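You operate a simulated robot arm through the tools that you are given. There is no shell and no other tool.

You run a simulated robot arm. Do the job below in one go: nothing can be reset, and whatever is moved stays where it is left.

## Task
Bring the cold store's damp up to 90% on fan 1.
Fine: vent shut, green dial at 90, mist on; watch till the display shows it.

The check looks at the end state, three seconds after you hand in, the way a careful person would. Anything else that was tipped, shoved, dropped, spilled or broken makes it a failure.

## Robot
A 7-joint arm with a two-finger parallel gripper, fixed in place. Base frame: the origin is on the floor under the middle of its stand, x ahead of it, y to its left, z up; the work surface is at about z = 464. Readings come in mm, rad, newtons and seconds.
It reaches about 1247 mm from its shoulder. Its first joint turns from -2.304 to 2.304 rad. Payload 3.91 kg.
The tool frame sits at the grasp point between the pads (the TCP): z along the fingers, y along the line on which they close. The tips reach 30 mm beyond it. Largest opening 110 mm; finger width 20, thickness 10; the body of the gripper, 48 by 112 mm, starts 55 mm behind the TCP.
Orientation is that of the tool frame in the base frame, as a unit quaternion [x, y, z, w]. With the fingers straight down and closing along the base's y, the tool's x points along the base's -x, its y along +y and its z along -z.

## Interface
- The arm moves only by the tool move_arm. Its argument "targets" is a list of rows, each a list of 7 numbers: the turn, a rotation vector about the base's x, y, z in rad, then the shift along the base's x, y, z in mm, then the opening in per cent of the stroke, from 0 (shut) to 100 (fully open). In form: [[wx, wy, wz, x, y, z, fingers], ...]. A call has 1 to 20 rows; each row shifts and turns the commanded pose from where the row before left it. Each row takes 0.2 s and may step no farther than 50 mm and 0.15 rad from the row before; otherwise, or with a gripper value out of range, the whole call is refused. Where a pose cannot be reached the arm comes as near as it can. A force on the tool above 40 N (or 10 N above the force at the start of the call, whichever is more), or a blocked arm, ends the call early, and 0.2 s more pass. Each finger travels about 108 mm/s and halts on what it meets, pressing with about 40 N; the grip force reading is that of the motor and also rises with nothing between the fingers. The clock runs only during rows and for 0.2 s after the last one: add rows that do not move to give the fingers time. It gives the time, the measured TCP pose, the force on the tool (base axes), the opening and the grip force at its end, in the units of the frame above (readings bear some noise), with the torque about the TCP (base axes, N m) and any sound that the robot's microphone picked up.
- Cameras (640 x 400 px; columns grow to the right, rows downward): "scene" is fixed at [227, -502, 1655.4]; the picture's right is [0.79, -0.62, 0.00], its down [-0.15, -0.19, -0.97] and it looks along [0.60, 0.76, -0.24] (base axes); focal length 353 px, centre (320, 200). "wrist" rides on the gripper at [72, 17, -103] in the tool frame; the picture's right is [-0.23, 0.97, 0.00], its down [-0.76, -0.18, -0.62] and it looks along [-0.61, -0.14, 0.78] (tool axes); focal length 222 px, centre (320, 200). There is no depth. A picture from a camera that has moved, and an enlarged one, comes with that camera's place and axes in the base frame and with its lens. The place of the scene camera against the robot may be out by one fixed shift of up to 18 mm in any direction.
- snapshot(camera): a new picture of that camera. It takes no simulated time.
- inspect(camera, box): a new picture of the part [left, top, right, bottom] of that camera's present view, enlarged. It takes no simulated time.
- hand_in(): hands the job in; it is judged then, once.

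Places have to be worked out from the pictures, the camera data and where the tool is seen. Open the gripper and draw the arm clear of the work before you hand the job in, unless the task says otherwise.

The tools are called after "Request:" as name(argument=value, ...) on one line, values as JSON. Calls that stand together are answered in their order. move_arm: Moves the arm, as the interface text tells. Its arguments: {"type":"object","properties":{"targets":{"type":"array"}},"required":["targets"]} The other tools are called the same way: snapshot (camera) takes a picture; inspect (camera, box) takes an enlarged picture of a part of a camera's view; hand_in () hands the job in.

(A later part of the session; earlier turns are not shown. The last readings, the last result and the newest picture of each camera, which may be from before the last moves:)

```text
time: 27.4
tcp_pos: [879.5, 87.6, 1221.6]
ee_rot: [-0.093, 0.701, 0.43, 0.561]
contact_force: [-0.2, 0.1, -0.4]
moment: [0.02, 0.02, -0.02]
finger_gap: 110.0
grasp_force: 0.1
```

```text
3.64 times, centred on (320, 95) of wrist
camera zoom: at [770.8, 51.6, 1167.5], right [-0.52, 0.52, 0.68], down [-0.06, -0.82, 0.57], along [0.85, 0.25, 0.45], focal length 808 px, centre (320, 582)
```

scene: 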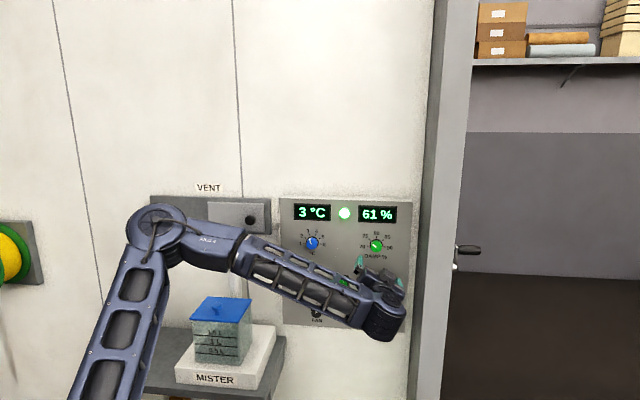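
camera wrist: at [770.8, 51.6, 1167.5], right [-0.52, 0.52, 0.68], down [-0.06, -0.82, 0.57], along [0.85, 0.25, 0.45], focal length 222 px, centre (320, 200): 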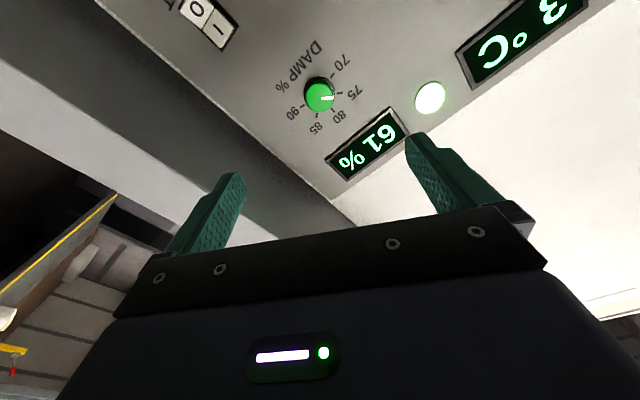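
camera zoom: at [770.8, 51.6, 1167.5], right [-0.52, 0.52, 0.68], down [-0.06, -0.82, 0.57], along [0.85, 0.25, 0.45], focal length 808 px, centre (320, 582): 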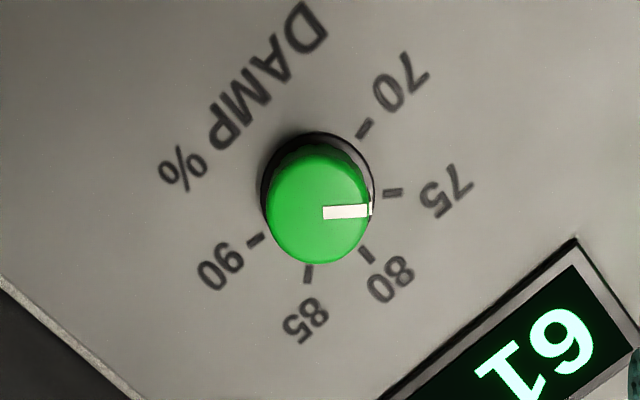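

With both orientations combined, the dial axis is at u≈560, z≈1220.8, essentially where the tool axis already points. I approach until the tips are just short of the cap.

Request:
move_arm(targets=[[0, 0, 0, 28, 28, -0.8, 100], [0, 0, 0, 28, 28, 0, 100], [0, 0, 0, 28, 28, 0, 100], [0, 0, 0, 26, 26, 0, 100], [0, 0, 0, 0, 0, 0, 100], [0, 0, 0, 0, 0, 0, 100]])

Request:
snapshot(camera="wrist")

Request:
inspect(camera="scene", box=[320, 210, 430, 320])

```text
time: 28.8
tcp_pos: [989.1, 199.2, 1218.4]
ee_rot: [-0.092, 0.701, 0.431, 0.561]
contact_force: [0.3, 0.4, 0.1]
moment: [0.03, -0.02, 0.02]
finger_gap: 109.9
grasp_force: 0.1
```

```text
taken
camera wrist: at [879.2, 162.3, 1165.7], right [-0.52, 0.52, 0.68], down [-0.06, -0.82, 0.57], along [0.85, 0.25, 0.45], focal length 222 px, centre (320, 200)
```

wrist: 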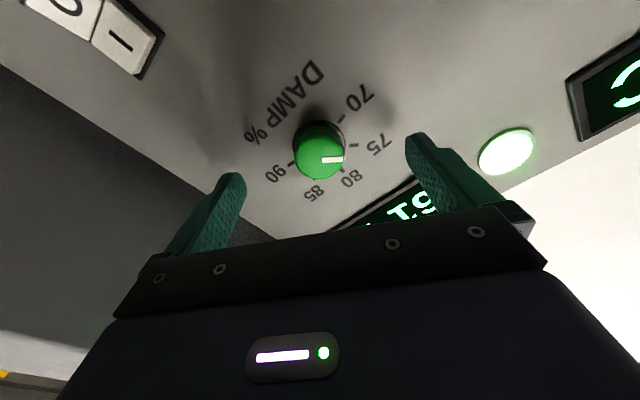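

```text
3.64 times, centred on (375, 265) of scene
camera zoom: at [227.0, -502.0, 1655.4], right [0.79, -0.62, 0.0], down [-0.15, -0.19, -0.97], along [0.6, 0.76, -0.24], focal length 1285 px, centre (120, -36)
```

zoom: 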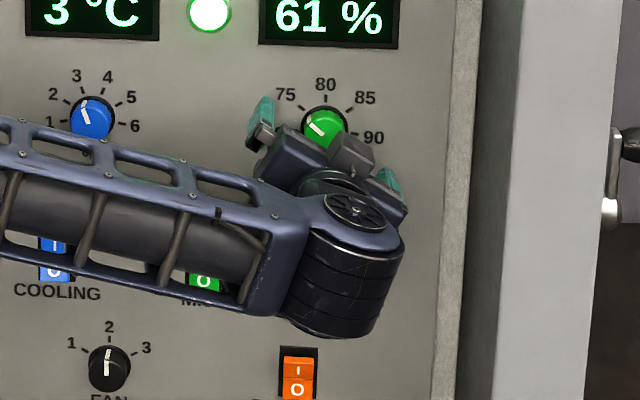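

The tool is about 1.6 mm left of and 2.3 mm below the dial axis. I correct that and move in 39 mm so the fingers straddle the dial.

Request:
move_arm(targets=[[0, 0, 0, 10.3, 8.1, 2.3, 100], [0, 0, 0, 9.2, 9.2, 0, 100], [0, 0, 0, 9.2, 9.2, 0, 100], [0, 0, 0, 0, 0, 0, 100], [0, 0, 0, 0, 0, 0, 100]])

Request:
snapshot(camera="wrist")

```text
time: 29.6
tcp_pos: [1011.4, 219.0, 1222.6]
ee_rot: [-0.092, 0.702, 0.43, 0.561]
contact_force: [-28.2, -14.8, 1.1]
moment: [0.47, -0.83, 1.75]
finger_gap: 110.1
grasp_force: 0.0
stopped in row 3: the force on the tool passed its limit at 74 N (the readings are from after the stop); the commanded pose is now the measured one
```

```text
taken
camera wrist: at [902.1, 181.3, 1168.3], right [-0.52, 0.52, 0.68], down [-0.06, -0.82, 0.57], along [0.85, 0.25, 0.45], focal length 222 px, centre (320, 200)
```

wrist: 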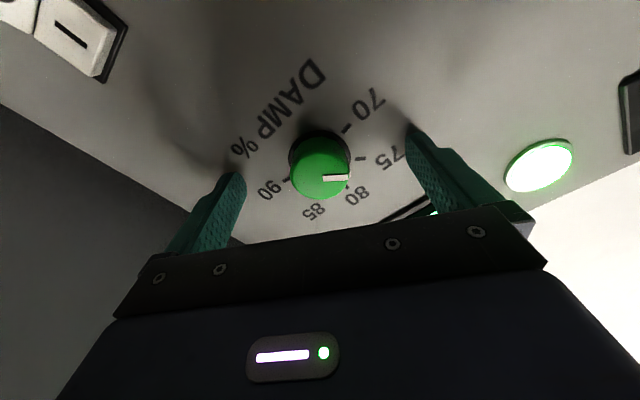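

The fingertips met the panel, which puts its surface at n≈900, closer than I had estimated. The printed marks agree when re-triangulated, and they also put the dial axis at u≈560, z≈1221. I back off 5 mm and zoom to check the centring.

Request:
move_arm(targets=[[0, 0, 0, -3.5, -3.5, 0, 100], [0, 0, 0, 0, 0, 0, 100], [0, 0, 0, 0, 0, 0, 100]])

Request:
inspect(camera="wrist", box=[220, 80, 420, 230])

```text
time: 30.4
tcp_pos: [1009.6, 217.3, 1219.2]
ee_rot: [-0.093, 0.702, 0.43, 0.56]
contact_force: [0.6, 0.0, 0.6]
moment: [-0.03, 0.01, 0.03]
finger_gap: 110.0
grasp_force: 0.1
```

```text
2.67 times, centred on (320, 155) of wrist
camera zoom: at [899.5, 179.6, 1166.6], right [-0.51, 0.52, 0.68], down [-0.06, -0.82, 0.57], along [0.86, 0.25, 0.45], focal length 592 px, centre (320, 320)
```

zoom: 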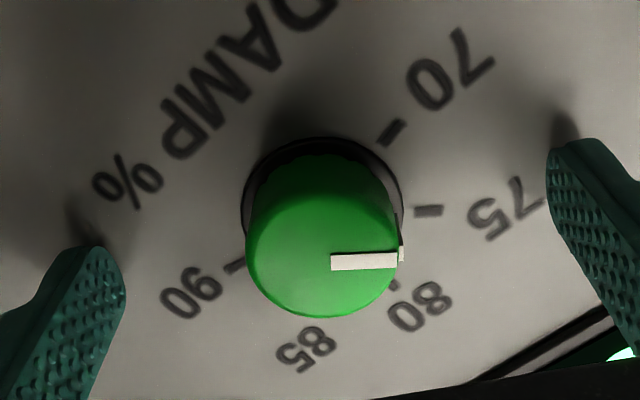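

The tool is centred on the dial to within about 1.5 mm. I close the fingers on it.

Request:
move_arm(targets=[[0, 0, 0, 0, 0, 0, 70], [0, 0, 0, 0, 0, 0, 45], [0, 0, 0, 0, 0, 0, 25], [0, 0, 0, 0, 0, 0, 25], [0, 0, 0, 0, 0, 0, 25], [0, 0, 0, 0, 0, 0, 25]])

Request:
inspect(camera="wrist", box=[220, 80, 420, 230])

```text
time: 31.8
tcp_pos: [1010.4, 216.7, 1220.8]
ee_rot: [-0.092, 0.702, 0.43, 0.56]
contact_force: [-3.9, 2.6, 2.7]
moment: [0.07, -0.09, 0.25]
finger_gap: 35.2
grasp_force: 45.3
```

```text
2.67 times, centred on (320, 155) of wrist
camera zoom: at [899.2, 179.9, 1166.9], right [-0.52, 0.52, 0.68], down [-0.06, -0.82, 0.57], along [0.85, 0.25, 0.45], focal length 592 px, centre (320, 320)
```

zoom: 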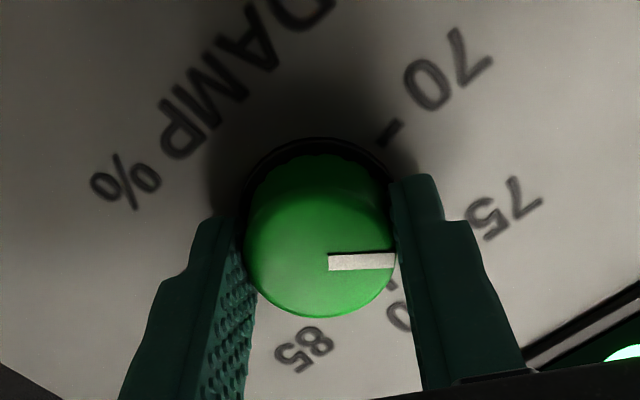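

The dial is gripped at a 35 mm gap with low side force. I turn clockwise in steps and check.

Request:
move_arm(targets=[[0.1058, 0.1058, 0, 0, 0, 0, 25], [0.1058, 0.1058, 0, 0, 0, 0, 25], [0.1058, 0.1058, 0, 0, 0, 0, 25], [0.1058, 0.1058, 0, 0, 0, 0, 25], [0.1058, 0.1058, 0, 0, 0, 0, 25]])

Request:
inspect(camera="wrist", box=[220, 80, 420, 230])

Request:
inspect(camera="scene", box=[330, 200, 420, 290])

```text
time: 33.0
tcp_pos: [1009.3, 215.9, 1220.6]
ee_rot: [0.17, 0.688, 0.605, 0.363]
contact_force: [-20.7, 3.3, -6.2]
moment: [0.26, -0.22, 0.47]
finger_gap: 35.2
grasp_force: 44.7
```

```text
2.67 times, centred on (320, 155) of wrist
camera zoom: at [882.9, 196.1, 1216.1], right [-0.05, 0.05, 1.0], down [0.11, -0.99, 0.05], along [0.99, 0.12, 0.04], focal length 592 px, centre (320, 320)
```

zoom: 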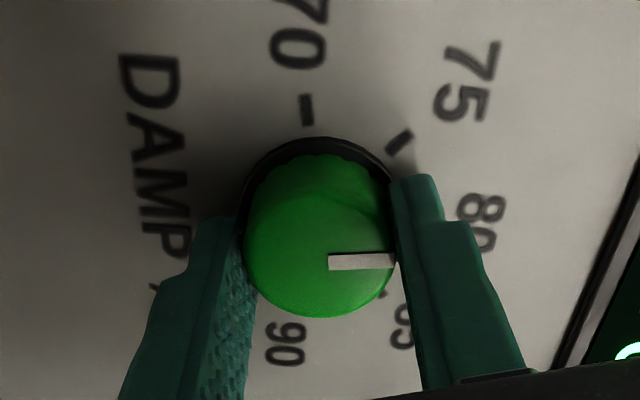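

```text
4.44 times, centred on (375, 245) of scene
camera zoom: at [227.0, -502.0, 1655.4], right [0.79, -0.62, 0.0], down [-0.15, -0.19, -0.97], along [0.6, 0.76, -0.24], focal length 1570 px, centre (76, 0)
```

zoom: 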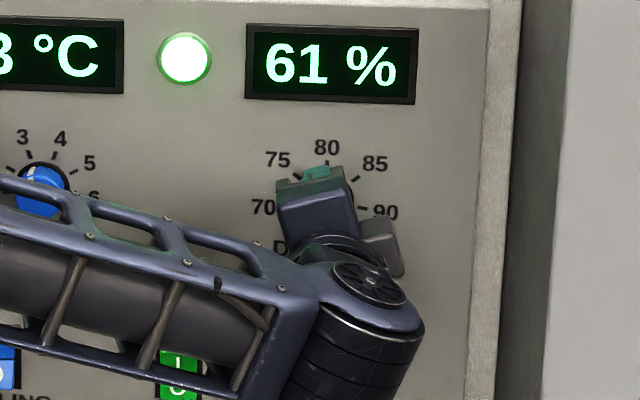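

The dial turns with the gripper. I continue clockwise with a small correction for the side force.

Request:
move_arm(targets=[[0.1058, 0.1058, 0, -0.7, 0.2, 0, 25], [0.1058, 0.1058, 0, 0, 0, 0, 25], [0.1058, 0.1058, 0, 0, 0, 0, 25], [0.1058, 0.1058, 0, 0, 0, 0, 25]])

Request:
inspect(camera="wrist", box=[220, 80, 420, 230])

```text
time: 34.0
tcp_pos: [1010.0, 216.1, 1219.8]
ee_rot: [0.365, 0.607, 0.686, 0.168]
contact_force: [9.2, 9.5, -2.7]
moment: [0.08, -0.12, 0.06]
finger_gap: 35.1
grasp_force: 45.0
```

```text
2.67 times, centred on (320, 155) of wrist
camera zoom: at [890.1, 189.0, 1258.4], right [0.36, -0.36, 0.86], down [0.04, -0.92, -0.4], along [0.93, 0.17, -0.32], focal length 592 px, centre (320, 320)
```

zoom: 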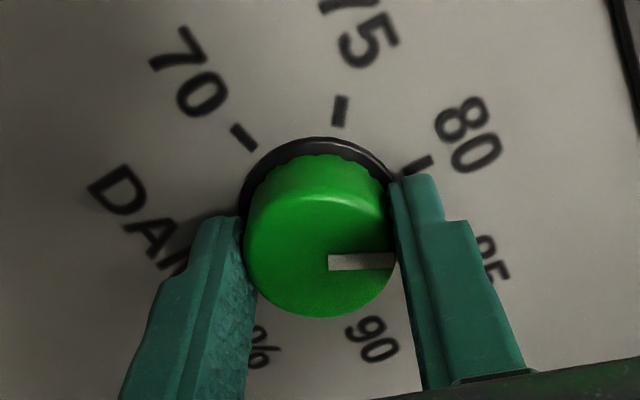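

That is about 77° turned and the forces are low. I continue another four steps.

Request:
move_arm(targets=[[0.1058, 0.1058, 0, 0, 0, 0, 25], [0.1058, 0.1058, 0, 0, 0, 0, 25], [0.1058, 0.1058, 0, 0, 0, 0, 25], [0.1058, 0.1058, 0, 0, 0, 0, 25]])

Request:
inspect(camera="wrist", box=[220, 80, 420, 230])

```text
time: 35.0
tcp_pos: [1008.4, 218.0, 1220.0]
ee_rot: [0.527, 0.471, 0.706, -0.042]
contact_force: [6.8, 5.0, -2.8]
moment: [0.37, -0.34, 0.44]
finger_gap: 35.5
grasp_force: 44.7
```

```text
2.67 times, centred on (320, 155) of wrist
camera zoom: at [913.0, 166.1, 1287.8], right [0.64, -0.64, 0.43], down [-0.2, -0.68, -0.71], along [0.74, 0.37, -0.56], focal length 592 px, centre (320, 320)
```

zoom: 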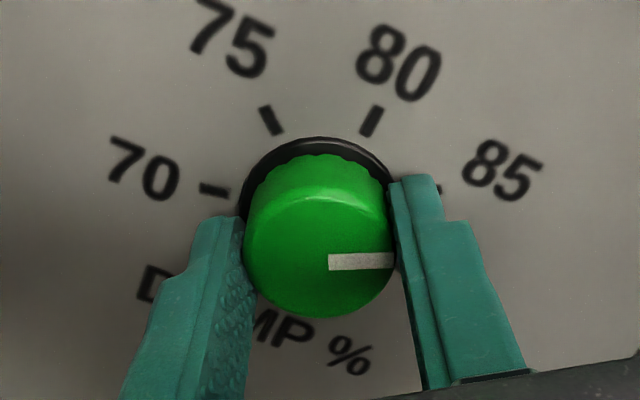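

About 111° done; roughly 39° remain. I turn four and a half more steps to reach 90.

Request:
move_arm(targets=[[0.1058, 0.1058, 0, 0, 0, 0, 25], [0.1058, 0.1058, 0, 0, 0, 0, 25], [0.1058, 0.1058, 0, 0, 0, 0, 25], [0.1058, 0.1058, 0, 0, 0, 0, 25], [0.0531, 0.0531, 0, 0, 0, 0, 25], [0, 0, 0, 0, 0, 0, 25]])

Request:
inspect(camera="wrist", box=[220, 80, 420, 230])

Request:
inspect(camera="scene", box=[330, 200, 420, 290])

```text
time: 36.4
tcp_pos: [1008.7, 217.9, 1220.3]
ee_rot: [0.653, 0.271, 0.653, -0.272]
contact_force: [-5.3, 2.3, -7.1]
moment: [-1.19, 0.06, -0.09]
finger_gap: 35.3
grasp_force: 45.3
```

```text
2.67 times, centred on (320, 155) of wrist
camera zoom: at [947.4, 131.8, 1292.8], right [0.69, -0.69, -0.23], down [-0.57, -0.31, -0.76], along [0.45, 0.66, -0.61], focal length 592 px, centre (320, 320)
```

zoom: 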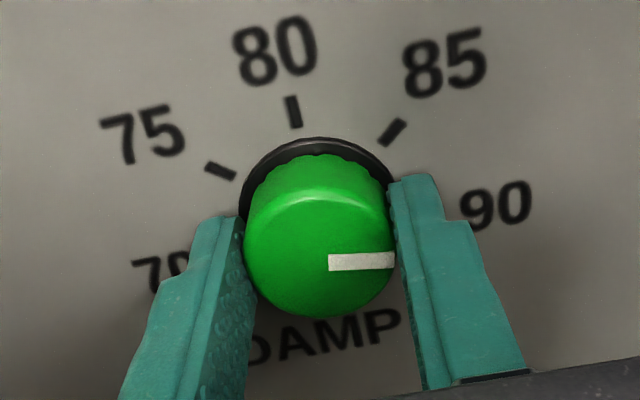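

```text
4.44 times, centred on (375, 245) of scene
camera zoom: at [227.0, -502.0, 1655.4], right [0.79, -0.62, 0.0], down [-0.15, -0.19, -0.97], along [0.6, 0.76, -0.24], focal length 1570 px, centre (76, 0)
```

zoom: 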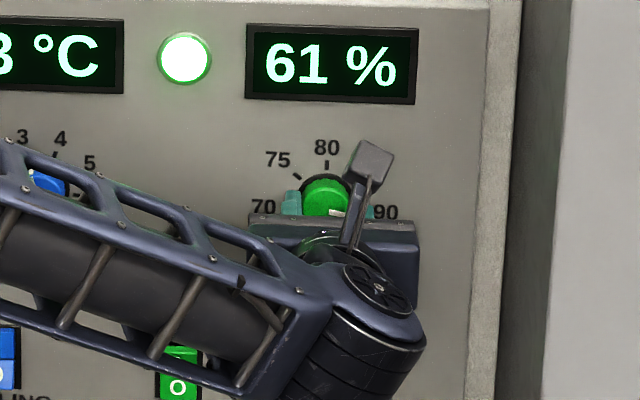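

The pointer now maps to about 101°, right at the 90 mark. I release, back off and verify.

Request:
move_arm(targets=[[0, 0, 0, 0, 0, 0, 60], [0, 0, 0, 0, 0, 0, 80], [0, 0, 0, 0, 0, 0, 80], [0, 0, 0, -15, -15, 0, 80], [0, 0, 0, -30, -30, 0, 100], [0, 0, 0, -30, -30, 0, 100], [0, 0, 0, -30, -30, 0, 100], [0, 0, 0, 0, 0, 0, 100]])

Request:
snapshot(camera="wrist")

Request:
inspect(camera="wrist", box=[260, 50, 380, 150])

Request:
inspect(camera="scene", box=[330, 200, 420, 290])

```text
time: 38.2
tcp_pos: [905.7, 112.2, 1219.7]
ee_rot: [0.652, 0.271, 0.653, -0.272]
contact_force: [0.1, -0.3, 0.0]
moment: [0.01, 0.02, 0.03]
finger_gap: 110.0
grasp_force: 0.1
```

```text
taken
camera wrist: at [843.8, 26.7, 1293.0], right [0.69, -0.69, -0.23], down [-0.56, -0.31, -0.76], along [0.45, 0.66, -0.61], focal length 222 px, centre (320, 200)
```

wrist: 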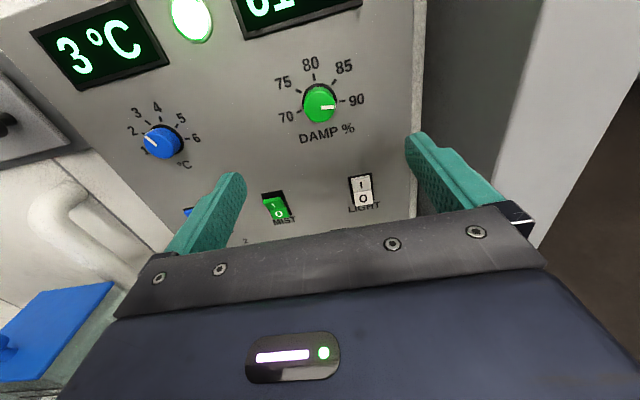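

```text
4.00 times, centred on (320, 100) of wrist
camera zoom: at [843.8, 26.7, 1293.0], right [0.69, -0.69, -0.23], down [-0.56, -0.31, -0.76], along [0.45, 0.66, -0.61], focal length 888 px, centre (320, 600)
```

zoom: 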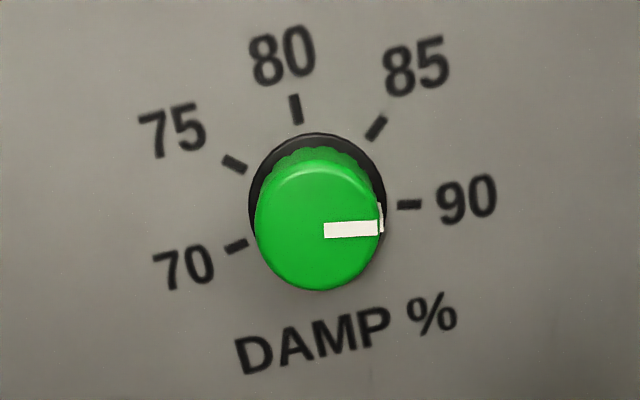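

```text
4.44 times, centred on (375, 245) of scene
camera zoom: at [227.0, -502.0, 1655.4], right [0.79, -0.62, 0.0], down [-0.15, -0.19, -0.97], along [0.6, 0.76, -0.24], focal length 1570 px, centre (76, 0)
```

zoom: 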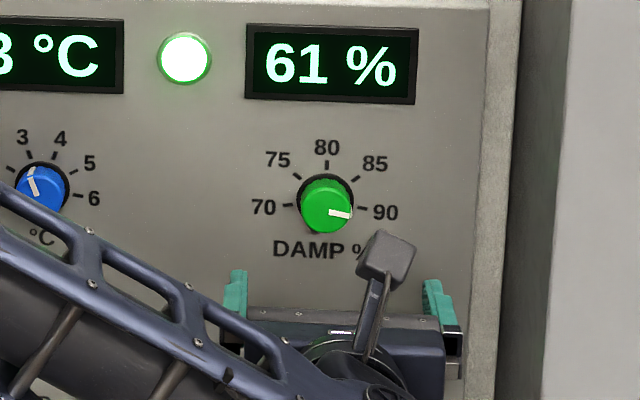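

The damp dial reads 90. Next is the fan knob, estimated at u≈364, z≈978. The tank lid ends at u≈172, so the path is clear. I move down and left at the current standoff.

Request:
move_arm(targets=[[0, 0, 0, -19.9, 19.9, -34.6, 100], [0, 0, 0, -19.9, 19.9, -34.6, 100], [0, 0, 0, -19.9, 19.9, -34.6, 100], [0, 0, 0, -19.9, 19.9, -34.6, 100], [0, 0, 0, -19.9, 19.9, -34.6, 100]])

Request:
snapshot(camera="wrist")

Request:
snapshot(camera="scene")

```text
time: 39.4
tcp_pos: [805.1, 211.5, 1047.4]
ee_rot: [0.653, 0.27, 0.654, -0.271]
contact_force: [-0.4, 0.1, 0.1]
moment: [0.0, -0.01, 0.03]
finger_gap: 109.8
grasp_force: 0.2
```

```text
taken
camera wrist: at [743.4, 126.3, 1120.6], right [0.69, -0.69, -0.23], down [-0.56, -0.31, -0.76], along [0.45, 0.65, -0.6], focal length 222 px, centre (320, 200)
```

wrist: 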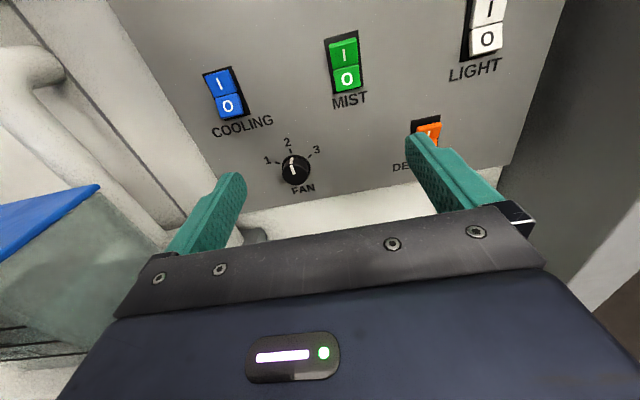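

```text
taken
```

scene: 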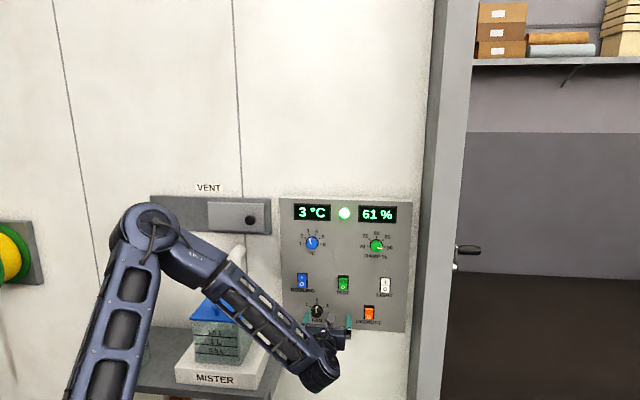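

Good view of the lower panel. I zoom in on the fan knob and switches for exact positions.

Request:
inspect(camera="wrist", box=[240, 120, 360, 220])

Request:
inspect(camera="wrist", box=[190, 10, 390, 140])

Request:
inspect(camera="wrist", box=[0, 170, 180, 350])

```text
4.00 times, centred on (300, 170) of wrist
camera zoom: at [743.4, 126.3, 1120.6], right [0.69, -0.69, -0.23], down [-0.56, -0.31, -0.76], along [0.45, 0.65, -0.6], focal length 888 px, centre (400, 320)
```

zoom: 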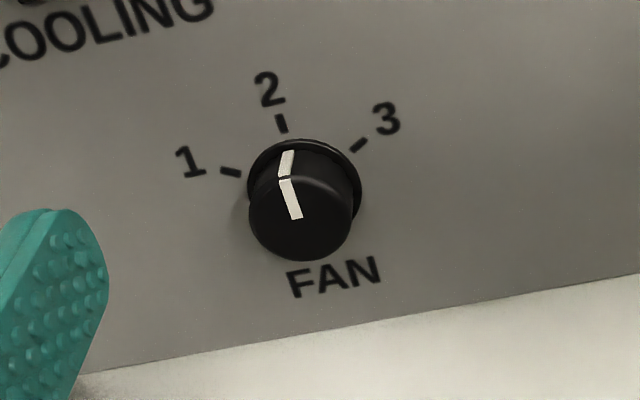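

```text
3.08 times, centred on (290, 75) of wrist
camera zoom: at [743.4, 126.3, 1120.6], right [0.69, -0.69, -0.23], down [-0.56, -0.31, -0.76], along [0.45, 0.65, -0.6], focal length 684 px, centre (412, 585)
```

zoom: 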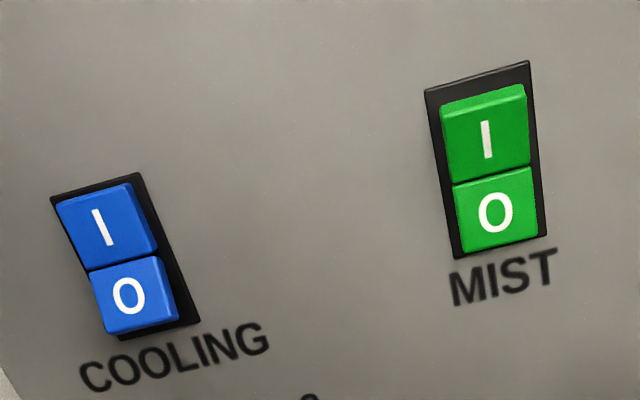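

```text
2.22 times, centred on (90, 260) of wrist
camera zoom: at [743.4, 126.3, 1120.6], right [0.69, -0.69, -0.23], down [-0.56, -0.31, -0.76], along [0.45, 0.65, -0.6], focal length 494 px, centre (831, 67)
```

zoom: 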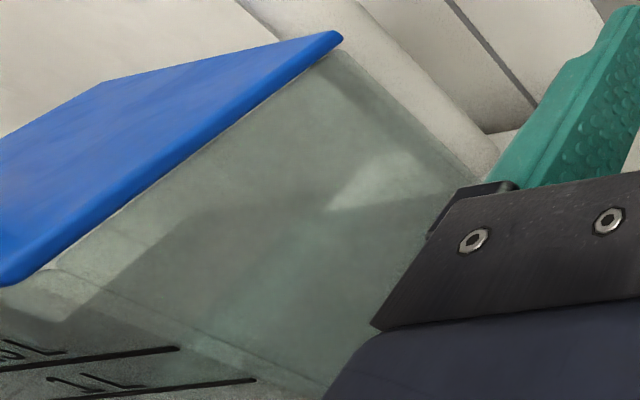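

The marks fit ±60° and give the fan axis at u≈365, z≈968.5, with the cap face at n≈880 and the panel at about 897. I move in front of it and approach part of the way.

Request:
move_arm(targets=[[0, 0, 0, -19.4, 19.4, -39.6, 100], [0, 0, 0, -19.4, 19.4, -39.6, 100], [0, 0, 0, 0, 0, 0, 100], [0, 0, 0, 28, 28, 0, 100], [0, 0, 0, 28, 28, 0, 100], [0, 0, 0, 26, 26, 0, 100], [0, 0, 0, 0, 0, 0, 100], [0, 0, 0, 0, 0, 0, 100]])

Request:
snapshot(camera="wrist")

Request:
snapshot(camera="scene")

```text
time: 41.2
tcp_pos: [848.7, 330.2, 967.6]
ee_rot: [0.652, 0.274, 0.652, -0.274]
contact_force: [-0.4, 0.2, 0.0]
moment: [0.03, -0.01, 0.01]
finger_gap: 110.1
grasp_force: 0.2
```

```text
taken
camera wrist: at [788.1, 245.2, 1041.4], right [0.7, -0.68, -0.23], down [-0.56, -0.32, -0.76], along [0.44, 0.66, -0.61], focal length 222 px, centre (320, 200)
```

wrist: 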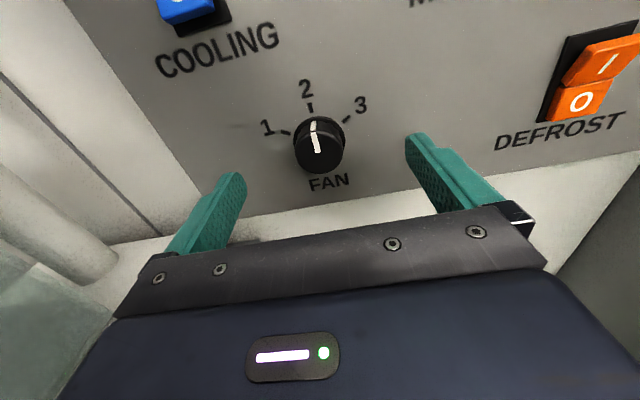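

```text
taken
```

scene: 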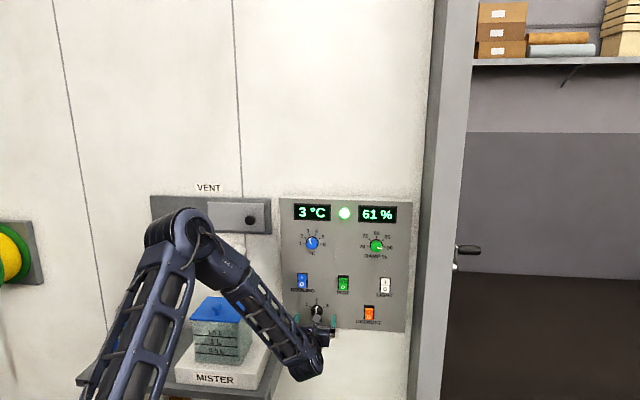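

I zoom in to check centring on the fan knob before closing in.

Request:
inspect(camera="wrist", box=[240, 70, 400, 200])

Request:
inspect(camera="scene", box=[130, 200, 350, 400])

```text
3.08 times, centred on (320, 135) of wrist
camera zoom: at [788.1, 245.2, 1041.4], right [0.7, -0.68, -0.23], down [-0.56, -0.32, -0.76], along [0.44, 0.66, -0.61], focal length 684 px, centre (320, 400)
```

zoom: 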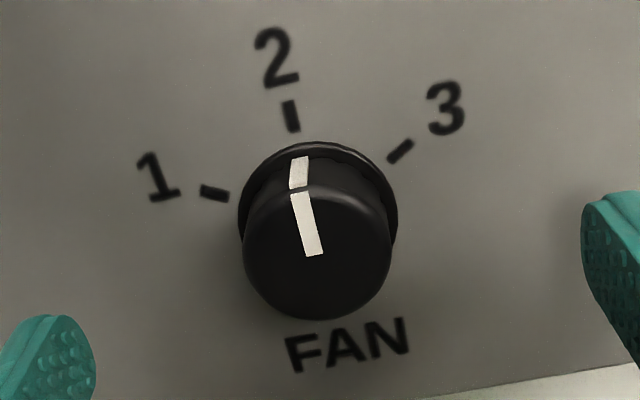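

```text
2.00 times, centred on (240, 300) of scene
camera zoom: at [227.0, -502.0, 1655.4], right [0.79, -0.62, 0.0], down [-0.15, -0.19, -0.97], along [0.6, 0.76, -0.24], focal length 707 px, centre (480, 0)
```

zoom: 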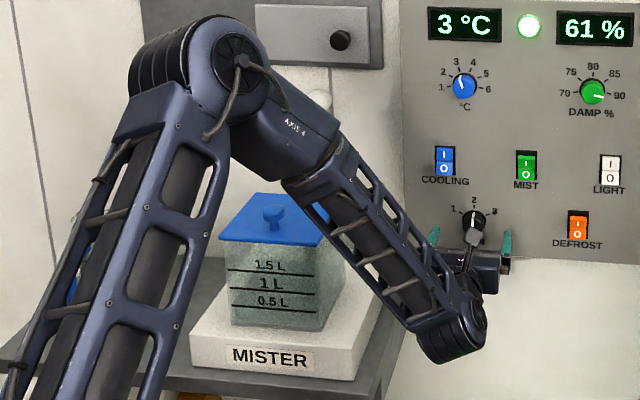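

The knob is centred on the tool axis to within 0.5 mm. I move in 28 mm and close on it.

Request:
move_arm(targets=[[0, 0, 0, 10, 10, 0, 100], [0, 0, 0, 9, 9, 0, 100], [0, 0, 0, 0, 0, 0, 100], [0, 0, 0, 0, 0, 0, 70], [0, 0, 0, 0, 0, 0, 45], [0, 0, 0, 0, 0, 0, 25], [0, 0, 0, 0, 0, 0, 25], [0, 0, 0, 0, 0, 0, 25], [0, 0, 0, 0, 0, 0, 25]])

Request:
inspect(camera="wrist", box=[220, 70, 420, 220])

```text
time: 43.2
tcp_pos: [869.4, 347.5, 972.5]
ee_rot: [0.653, 0.275, 0.65, -0.274]
contact_force: [-23.2, 19.9, -0.7]
moment: [-0.03, 0.21, 0.6]
finger_gap: 42.7
grasp_force: 14.8
out of reach, approached as far as the arm can: row 1
```

```text
2.67 times, centred on (320, 145) of wrist
camera zoom: at [808.5, 262.0, 1045.4], right [0.7, -0.68, -0.23], down [-0.56, -0.32, -0.76], along [0.44, 0.66, -0.61], focal length 592 px, centre (320, 347)
```

zoom: 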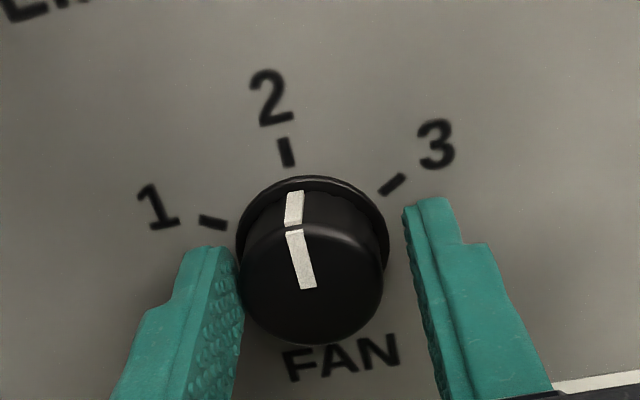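

The arm hit a reach limit, drifting 4 mm right and up, so the left finger touches the knob first. I reopen and back off to try a slightly down-tilted approach.

Request:
move_arm(targets=[[0, 0, 0, 0, 0, 0, 70], [0, 0, 0, 0, 0, 0, 100], [0, 0, 0, 0, 0, 0, 100], [0, 0, 0, -14, -14, 0, 100], [0, 0, 0, -21, -21, 0, 100], [0, 0, 0, 0, 0, 0, 100]])

Request:
snapshot(camera="wrist")

```text
time: 44.6
tcp_pos: [836.3, 313.0, 970.3]
ee_rot: [0.652, 0.271, 0.654, -0.272]
contact_force: [0.4, 0.2, -0.9]
moment: [0.01, 0.01, 0.04]
finger_gap: 109.8
grasp_force: 0.0
```

```text
taken
camera wrist: at [773.6, 227.3, 1043.6], right [0.69, -0.69, -0.23], down [-0.57, -0.31, -0.76], along [0.45, 0.65, -0.61], focal length 222 px, centre (320, 200)
```

wrist: 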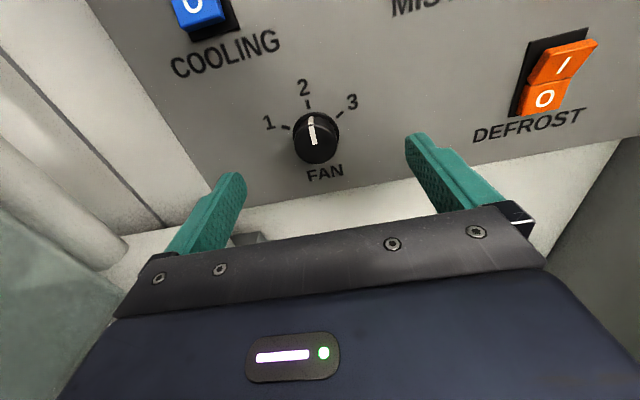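

The orientation is restored after backing off. I tilt the tool 0.2 rad downward about the TCP and shift 5 mm left.

Request:
move_arm(targets=[[-0.0707, 0.0707, 0, -1.7, 1.7, 0, 100], [-0.0707, 0.0707, 0, -1.8, 1.8, -1, 100], [0, 0, 0, 0, 0, 0, 100], [0, 0, 0, 10, 10, 0, 100], [0, 0, 0, 10, 10, 0, 100], [0, 0, 0, 0, 0, 0, 100]])

Request:
snapshot(camera="wrist")

```text
time: 46.0
tcp_pos: [851.1, 336.0, 968.1]
ee_rot: [0.714, 0.297, 0.586, -0.244]
contact_force: [1.1, -0.6, -0.2]
moment: [-0.02, -0.04, 0.0]
finger_gap: 110.1
grasp_force: 0.0
```

```text
taken
camera wrist: at [801.1, 262.6, 1061.2], right [0.66, -0.72, -0.22], down [-0.66, -0.41, -0.62], along [0.36, 0.56, -0.75], focal length 222 px, centre (320, 200)
```

wrist: 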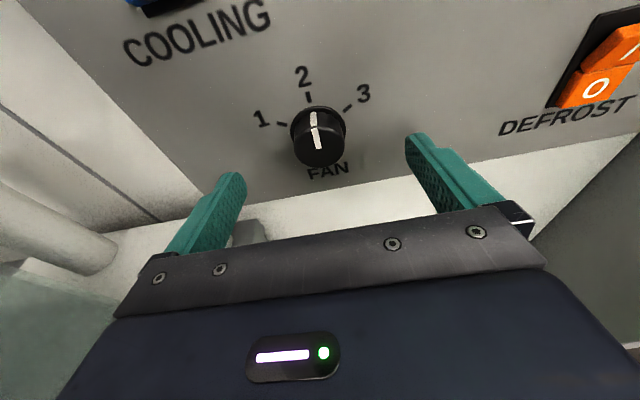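

The tilted pose is reachable. I zoom in to check the centring with this tilt.

Request:
inspect(camera="wrist", box=[220, 60, 420, 210])

```text
2.67 times, centred on (320, 135) of wrist
camera zoom: at [801.1, 262.6, 1061.2], right [0.66, -0.72, -0.22], down [-0.66, -0.41, -0.62], along [0.36, 0.56, -0.75], focal length 592 px, centre (320, 373)
```

zoom: 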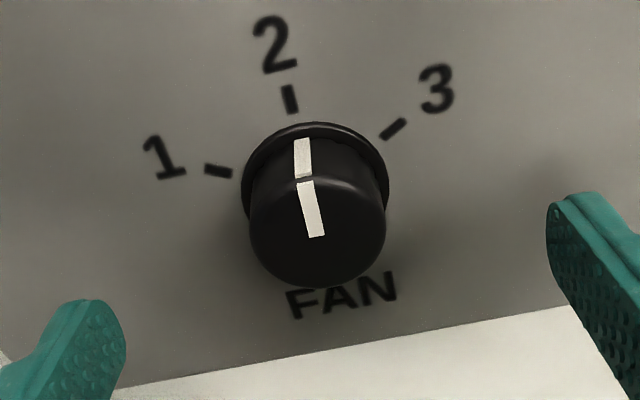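

The axis is confirmed at u≈365, z≈969. With the 11° tilt, the pads reach the knob's mid-depth about 5 mm lower than the TCP. So I move in 23 mm, up 4.6 mm and right 1 mm, then close.

Request:
move_arm(targets=[[0, 0, 0, 8.4, 7.7, 4.6, 100], [0, 0, 0, 8.4, 7.6, 0, 100], [0, 0, 0, 0, 0, 0, 100], [0, 0, 0, 0, 0, 0, 100]])

Request:
inspect(camera="wrist", box=[220, 70, 420, 220])

```text
time: 47.0
tcp_pos: [867.6, 351.8, 973.7]
ee_rot: [0.714, 0.296, 0.586, -0.243]
contact_force: [-0.1, 0.4, 0.1]
moment: [0.0, 0.02, 0.01]
finger_gap: 110.1
grasp_force: 0.1
```

```text
2.67 times, centred on (320, 145) of wrist
camera zoom: at [817.4, 278.5, 1066.1], right [0.66, -0.72, -0.22], down [-0.66, -0.41, -0.62], along [0.36, 0.56, -0.75], focal length 592 px, centre (320, 347)
```

zoom: 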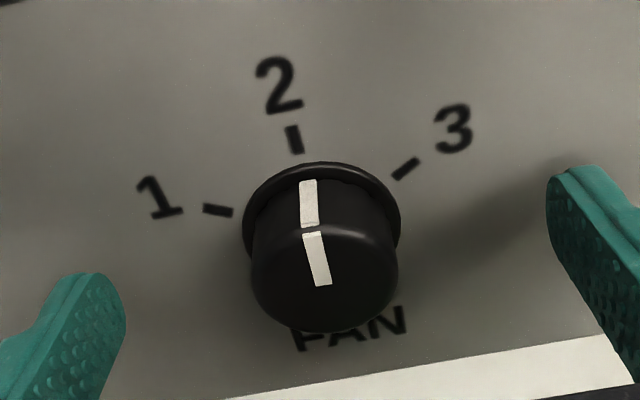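

The pose is right (n=862, u=365, z=973.7) with no contact. I close on the knob.

Request:
move_arm(targets=[[0, 0, 0, 0, 0, 0, 70], [0, 0, 0, 0, 0, 0, 45], [0, 0, 0, 0, 0, 0, 25], [0, 0, 0, 0, 0, 0, 25], [0, 0, 0, 0, 0, 0, 25], [0, 0, 0, 0, 0, 0, 25]])

Request:
inspect(camera="wrist", box=[220, 70, 420, 220])

```text
time: 48.4
tcp_pos: [868.3, 351.8, 974.5]
ee_rot: [0.714, 0.297, 0.585, -0.243]
contact_force: [6.0, -1.5, 0.5]
moment: [-0.05, -0.04, -0.53]
finger_gap: 35.4
grasp_force: 45.4
```

```text
2.67 times, centred on (320, 145) of wrist
camera zoom: at [817.6, 278.1, 1066.1], right [0.66, -0.72, -0.22], down [-0.66, -0.41, -0.62], along [0.36, 0.56, -0.75], focal length 592 px, centre (320, 347)
```

zoom: 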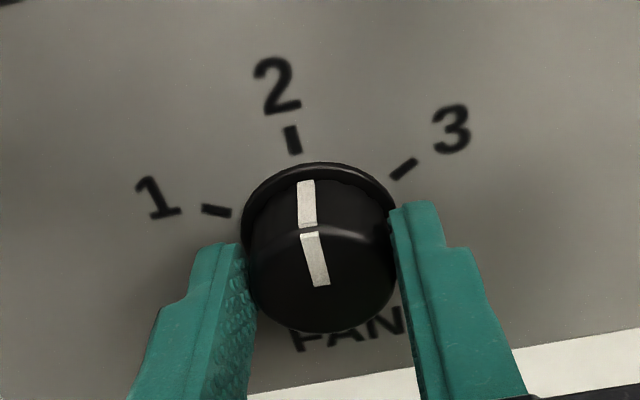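

The fan knob is gripped at 35 mm. I turn it counter-clockwise in small steps, shifting the TCP to keep the pads on the axis.

Request:
move_arm(targets=[[-0.1058, -0.1058, 0, -0.51, 0.51, -0.05, 25], [-0.1058, -0.1058, 0, -0.5, 0.5, -0.16, 25], [-0.1058, -0.1058, 0, -0.47, 0.47, -0.26, 25]])

Request:
inspect(camera="wrist", box=[220, 70, 420, 220])

```text
time: 49.1
tcp_pos: [868.5, 353.3, 971.5]
ee_rot: [0.65, 0.41, 0.633, -0.091]
contact_force: [-18.1, -8.2, 8.7]
moment: [0.65, -0.61, 0.77]
finger_gap: 35.3
grasp_force: 45.0
stopped in row 3: the force on the tool passed its limit at 81 N (the readings are from after the stop); the commanded pose is now the measured one
```

```text
2.67 times, centred on (320, 145) of wrist
camera zoom: at [789.7, 306.2, 1062.2], right [0.66, -0.73, 0.18], down [-0.48, -0.6, -0.64], along [0.58, 0.34, -0.74], focal length 592 px, centre (320, 347)
```

zoom: 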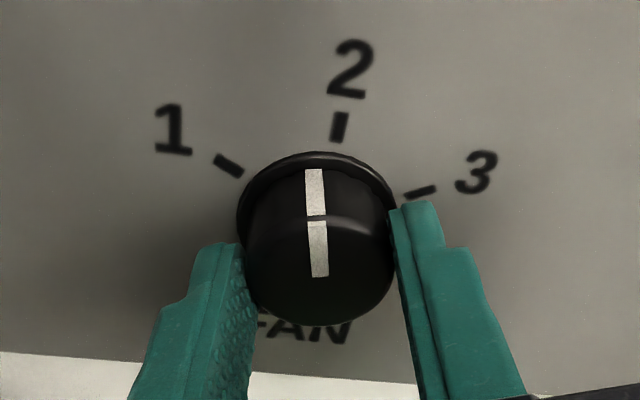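

The knob has turned to about -18°, but the force limit tripped, probably because the tilted sweep brought a fingertip against the panel. I ease back 1 mm and continue turning about the tool's own axis, which barely moves the arm.

Request:
move_arm(targets=[[0, 0, 0, -0.7, -0.7, 0, 25], [-0.0599, -0.051, 0.0145, 0, 0, 0, 25], [-0.0599, -0.051, 0.0145, 0, 0, 0, 25], [-0.0599, -0.051, 0.0145, 0, 0, 0, 25]])

Request:
inspect(camera="wrist", box=[220, 70, 420, 220])

```text
time: 50.1
tcp_pos: [866.0, 353.6, 971.1]
ee_rot: [0.596, 0.484, 0.64, -0.015]
contact_force: [0.9, 6.3, 18.7]
moment: [0.57, -0.56, -0.83]
finger_gap: 35.7
grasp_force: 44.7
```

```text
2.67 times, centred on (320, 145) of wrist
camera zoom: at [777.9, 318.3, 1056.5], right [0.65, -0.64, 0.41], down [-0.35, -0.73, -0.59], along [0.68, 0.23, -0.7], focal length 592 px, centre (320, 347)
```

zoom: 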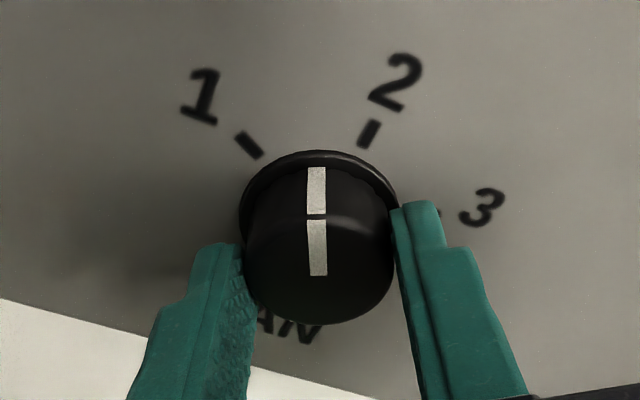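

The knob follows smoothly. I continue about the tool axis with a tiny upward correction.

Request:
move_arm(targets=[[-0.0599, -0.051, 0.0145, 0, 0, 0.5, 25], [-0.0599, -0.051, 0.0145, 0, 0, 0, 25], [-0.0599, -0.051, 0.0145, 0, 0, 0, 25], [-0.0599, -0.051, 0.0145, 0, 0, 0, 25]])

Request:
inspect(camera="wrist", box=[220, 70, 420, 220])

Request:
inspect(camera="scene", box=[280, 280, 380, 350])

```text
time: 51.1
tcp_pos: [866.2, 351.3, 970.9]
ee_rot: [0.513, 0.573, 0.633, 0.087]
contact_force: [3.9, -2.7, 16.4]
moment: [0.28, -0.34, -1.43]
finger_gap: 36.3
grasp_force: 44.8
```

```text
2.67 times, centred on (320, 145) of wrist
camera zoom: at [763.3, 331.2, 1043.8], right [0.57, -0.48, 0.67], down [-0.2, -0.87, -0.45], along [0.8, 0.12, -0.59], focal length 592 px, centre (320, 347)
```

zoom: 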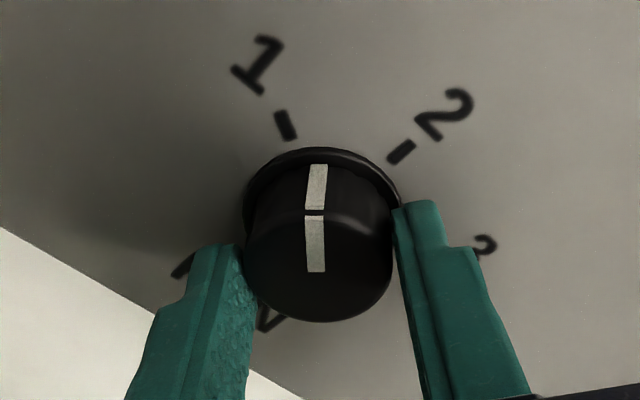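

```text
5.71 times, centred on (330, 315) of scene
camera zoom: at [227.0, -502.0, 1655.4], right [0.79, -0.62, 0.0], down [-0.15, -0.19, -0.97], along [0.6, 0.76, -0.24], focal length 2019 px, centre (263, -457)
```

zoom: 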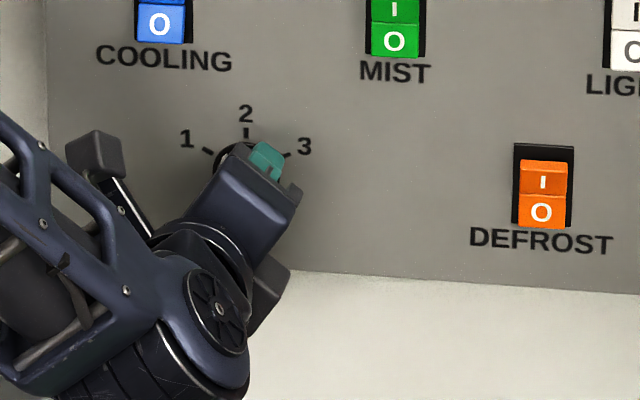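

The knob is at about -43°, with some slip, and the upward force means the TCP is about 2 mm low. I raise it slightly while continuing the turn.

Request:
move_arm(targets=[[-0.0599, -0.051, 0.0145, -0.4, 0.4, 1.0, 25], [-0.0599, -0.051, 0.0145, 0, 0, 0.8, 25], [-0.0599, -0.051, 0.0145, 0, 0, 0, 25], [-0.0599, -0.051, 0.0145, 0, 0, 0, 25]])

Request:
inspect(camera="wrist", box=[220, 70, 420, 220])

```text
time: 52.1
tcp_pos: [865.6, 352.6, 972.3]
ee_rot: [0.414, 0.648, 0.611, 0.187]
contact_force: [7.8, -14.3, -4.6]
moment: [0.66, 0.18, -1.25]
finger_gap: 37.4
grasp_force: 44.9
```

```text
2.67 times, centred on (320, 145) of wrist
camera zoom: at [750.5, 340.5, 1026.5], right [0.43, -0.26, 0.86], down [-0.08, -0.96, -0.25], along [0.9, 0.04, -0.44], focal length 592 px, centre (320, 347)
```

zoom: 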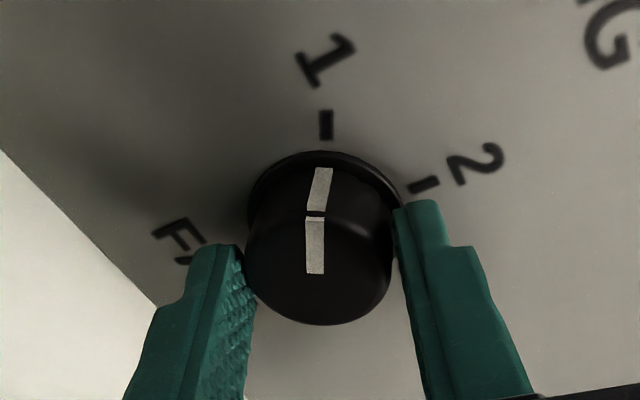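

The pointer maps to about -59°, at the "1" mark. I release, retract along the normal and verify.

Request:
move_arm(targets=[[0, 0, 0, 0, 0, 0, 60], [0, 0, 0, 0, 0, 0, 90], [0, 0, 0, 0, 0, 0, 100], [0, 0, 0, -15, -15, 0, 100], [0, 0, 0, -30, -30, 0, 100], [0, 0, 0, -30, -30, 0, 100], [0, 0, 0, -30, -30, 0, 100], [0, 0, 0, 0, 0, 0, 100]])

Request:
snapshot(camera="wrist")

Request:
inspect(camera="scene", box=[280, 270, 380, 340])

```text
time: 52.9
tcp_pos: [861.9, 353.7, 966.5]
ee_rot: [0.416, 0.652, 0.607, 0.184]
contact_force: [-14.8, -6.6, -13.1]
moment: [0.11, -0.29, 0.04]
finger_gap: 101.8
grasp_force: 0.1
stopped in row 3: the force on the tool passed its limit at 41 N (the readings are from after the stop); the commanded pose is now the measured one
```

```text
taken
camera wrist: at [747.3, 341.6, 1022.4], right [0.44, -0.26, 0.86], down [-0.07, -0.97, -0.25], along [0.89, 0.05, -0.45], focal length 222 px, centre (320, 200)
```

wrist: 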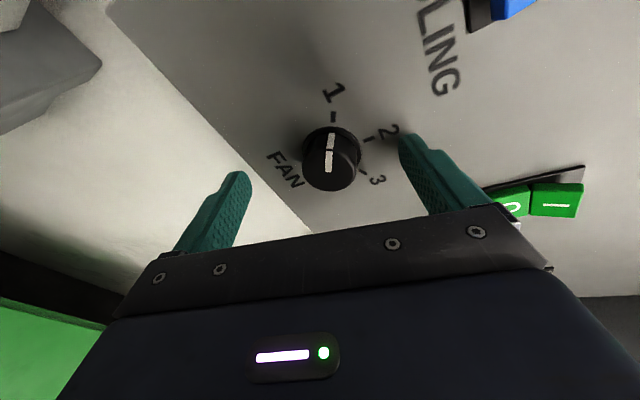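

```text
5.71 times, centred on (330, 305) of scene
camera zoom: at [227.0, -502.0, 1655.4], right [0.79, -0.62, 0.0], down [-0.15, -0.19, -0.97], along [0.6, 0.76, -0.24], focal length 2019 px, centre (263, -400)
```

zoom: 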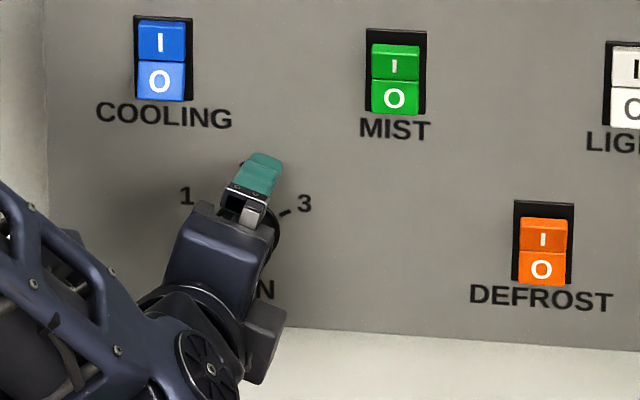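

The upper finger brushed the flat panel as it opened, because of the tilt, and nothing else was touched. I now retract straight out.

Request:
move_arm(targets=[[0, 0, 0, -10, -10, 0, 92], [0, 0, 0, -25, -25, 0, 92], [0, 0, 0, -30, -30, 0, 92], [0, 0, 0, -30, -30, 0, 100], [0, 0, 0, 0, 0, 0, 100]])

Request:
snapshot(camera="wrist")

Request:
snapshot(camera="scene")

Request:
inspect(camera="scene", box=[280, 270, 380, 340])

```text
time: 54.1
tcp_pos: [767.0, 258.8, 968.5]
ee_rot: [0.416, 0.649, 0.609, 0.185]
contact_force: [0.0, -0.6, 0.8]
moment: [0.03, 0.02, 0.01]
finger_gap: 110.1
grasp_force: 0.1
```

```text
taken
camera wrist: at [652.1, 247.5, 1024.0], right [0.44, -0.26, 0.86], down [-0.07, -0.96, -0.25], along [0.9, 0.05, -0.44], focal length 222 px, centre (320, 200)
```

wrist: 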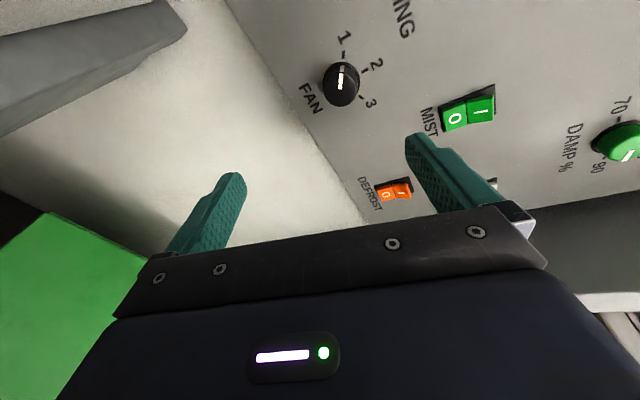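

```text
taken
```

scene: 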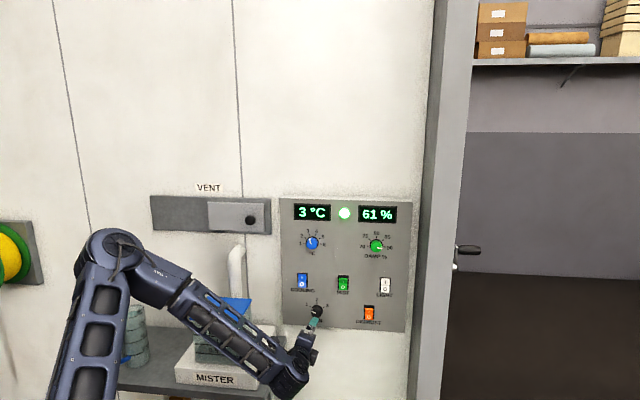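

```text
5.71 times, centred on (330, 305) of scene
camera zoom: at [227.0, -502.0, 1655.4], right [0.79, -0.62, 0.0], down [-0.15, -0.19, -0.97], along [0.6, 0.76, -0.24], focal length 2019 px, centre (263, -400)
```

zoom: 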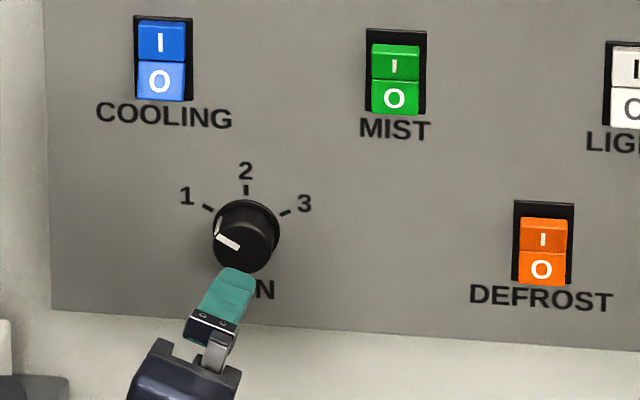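

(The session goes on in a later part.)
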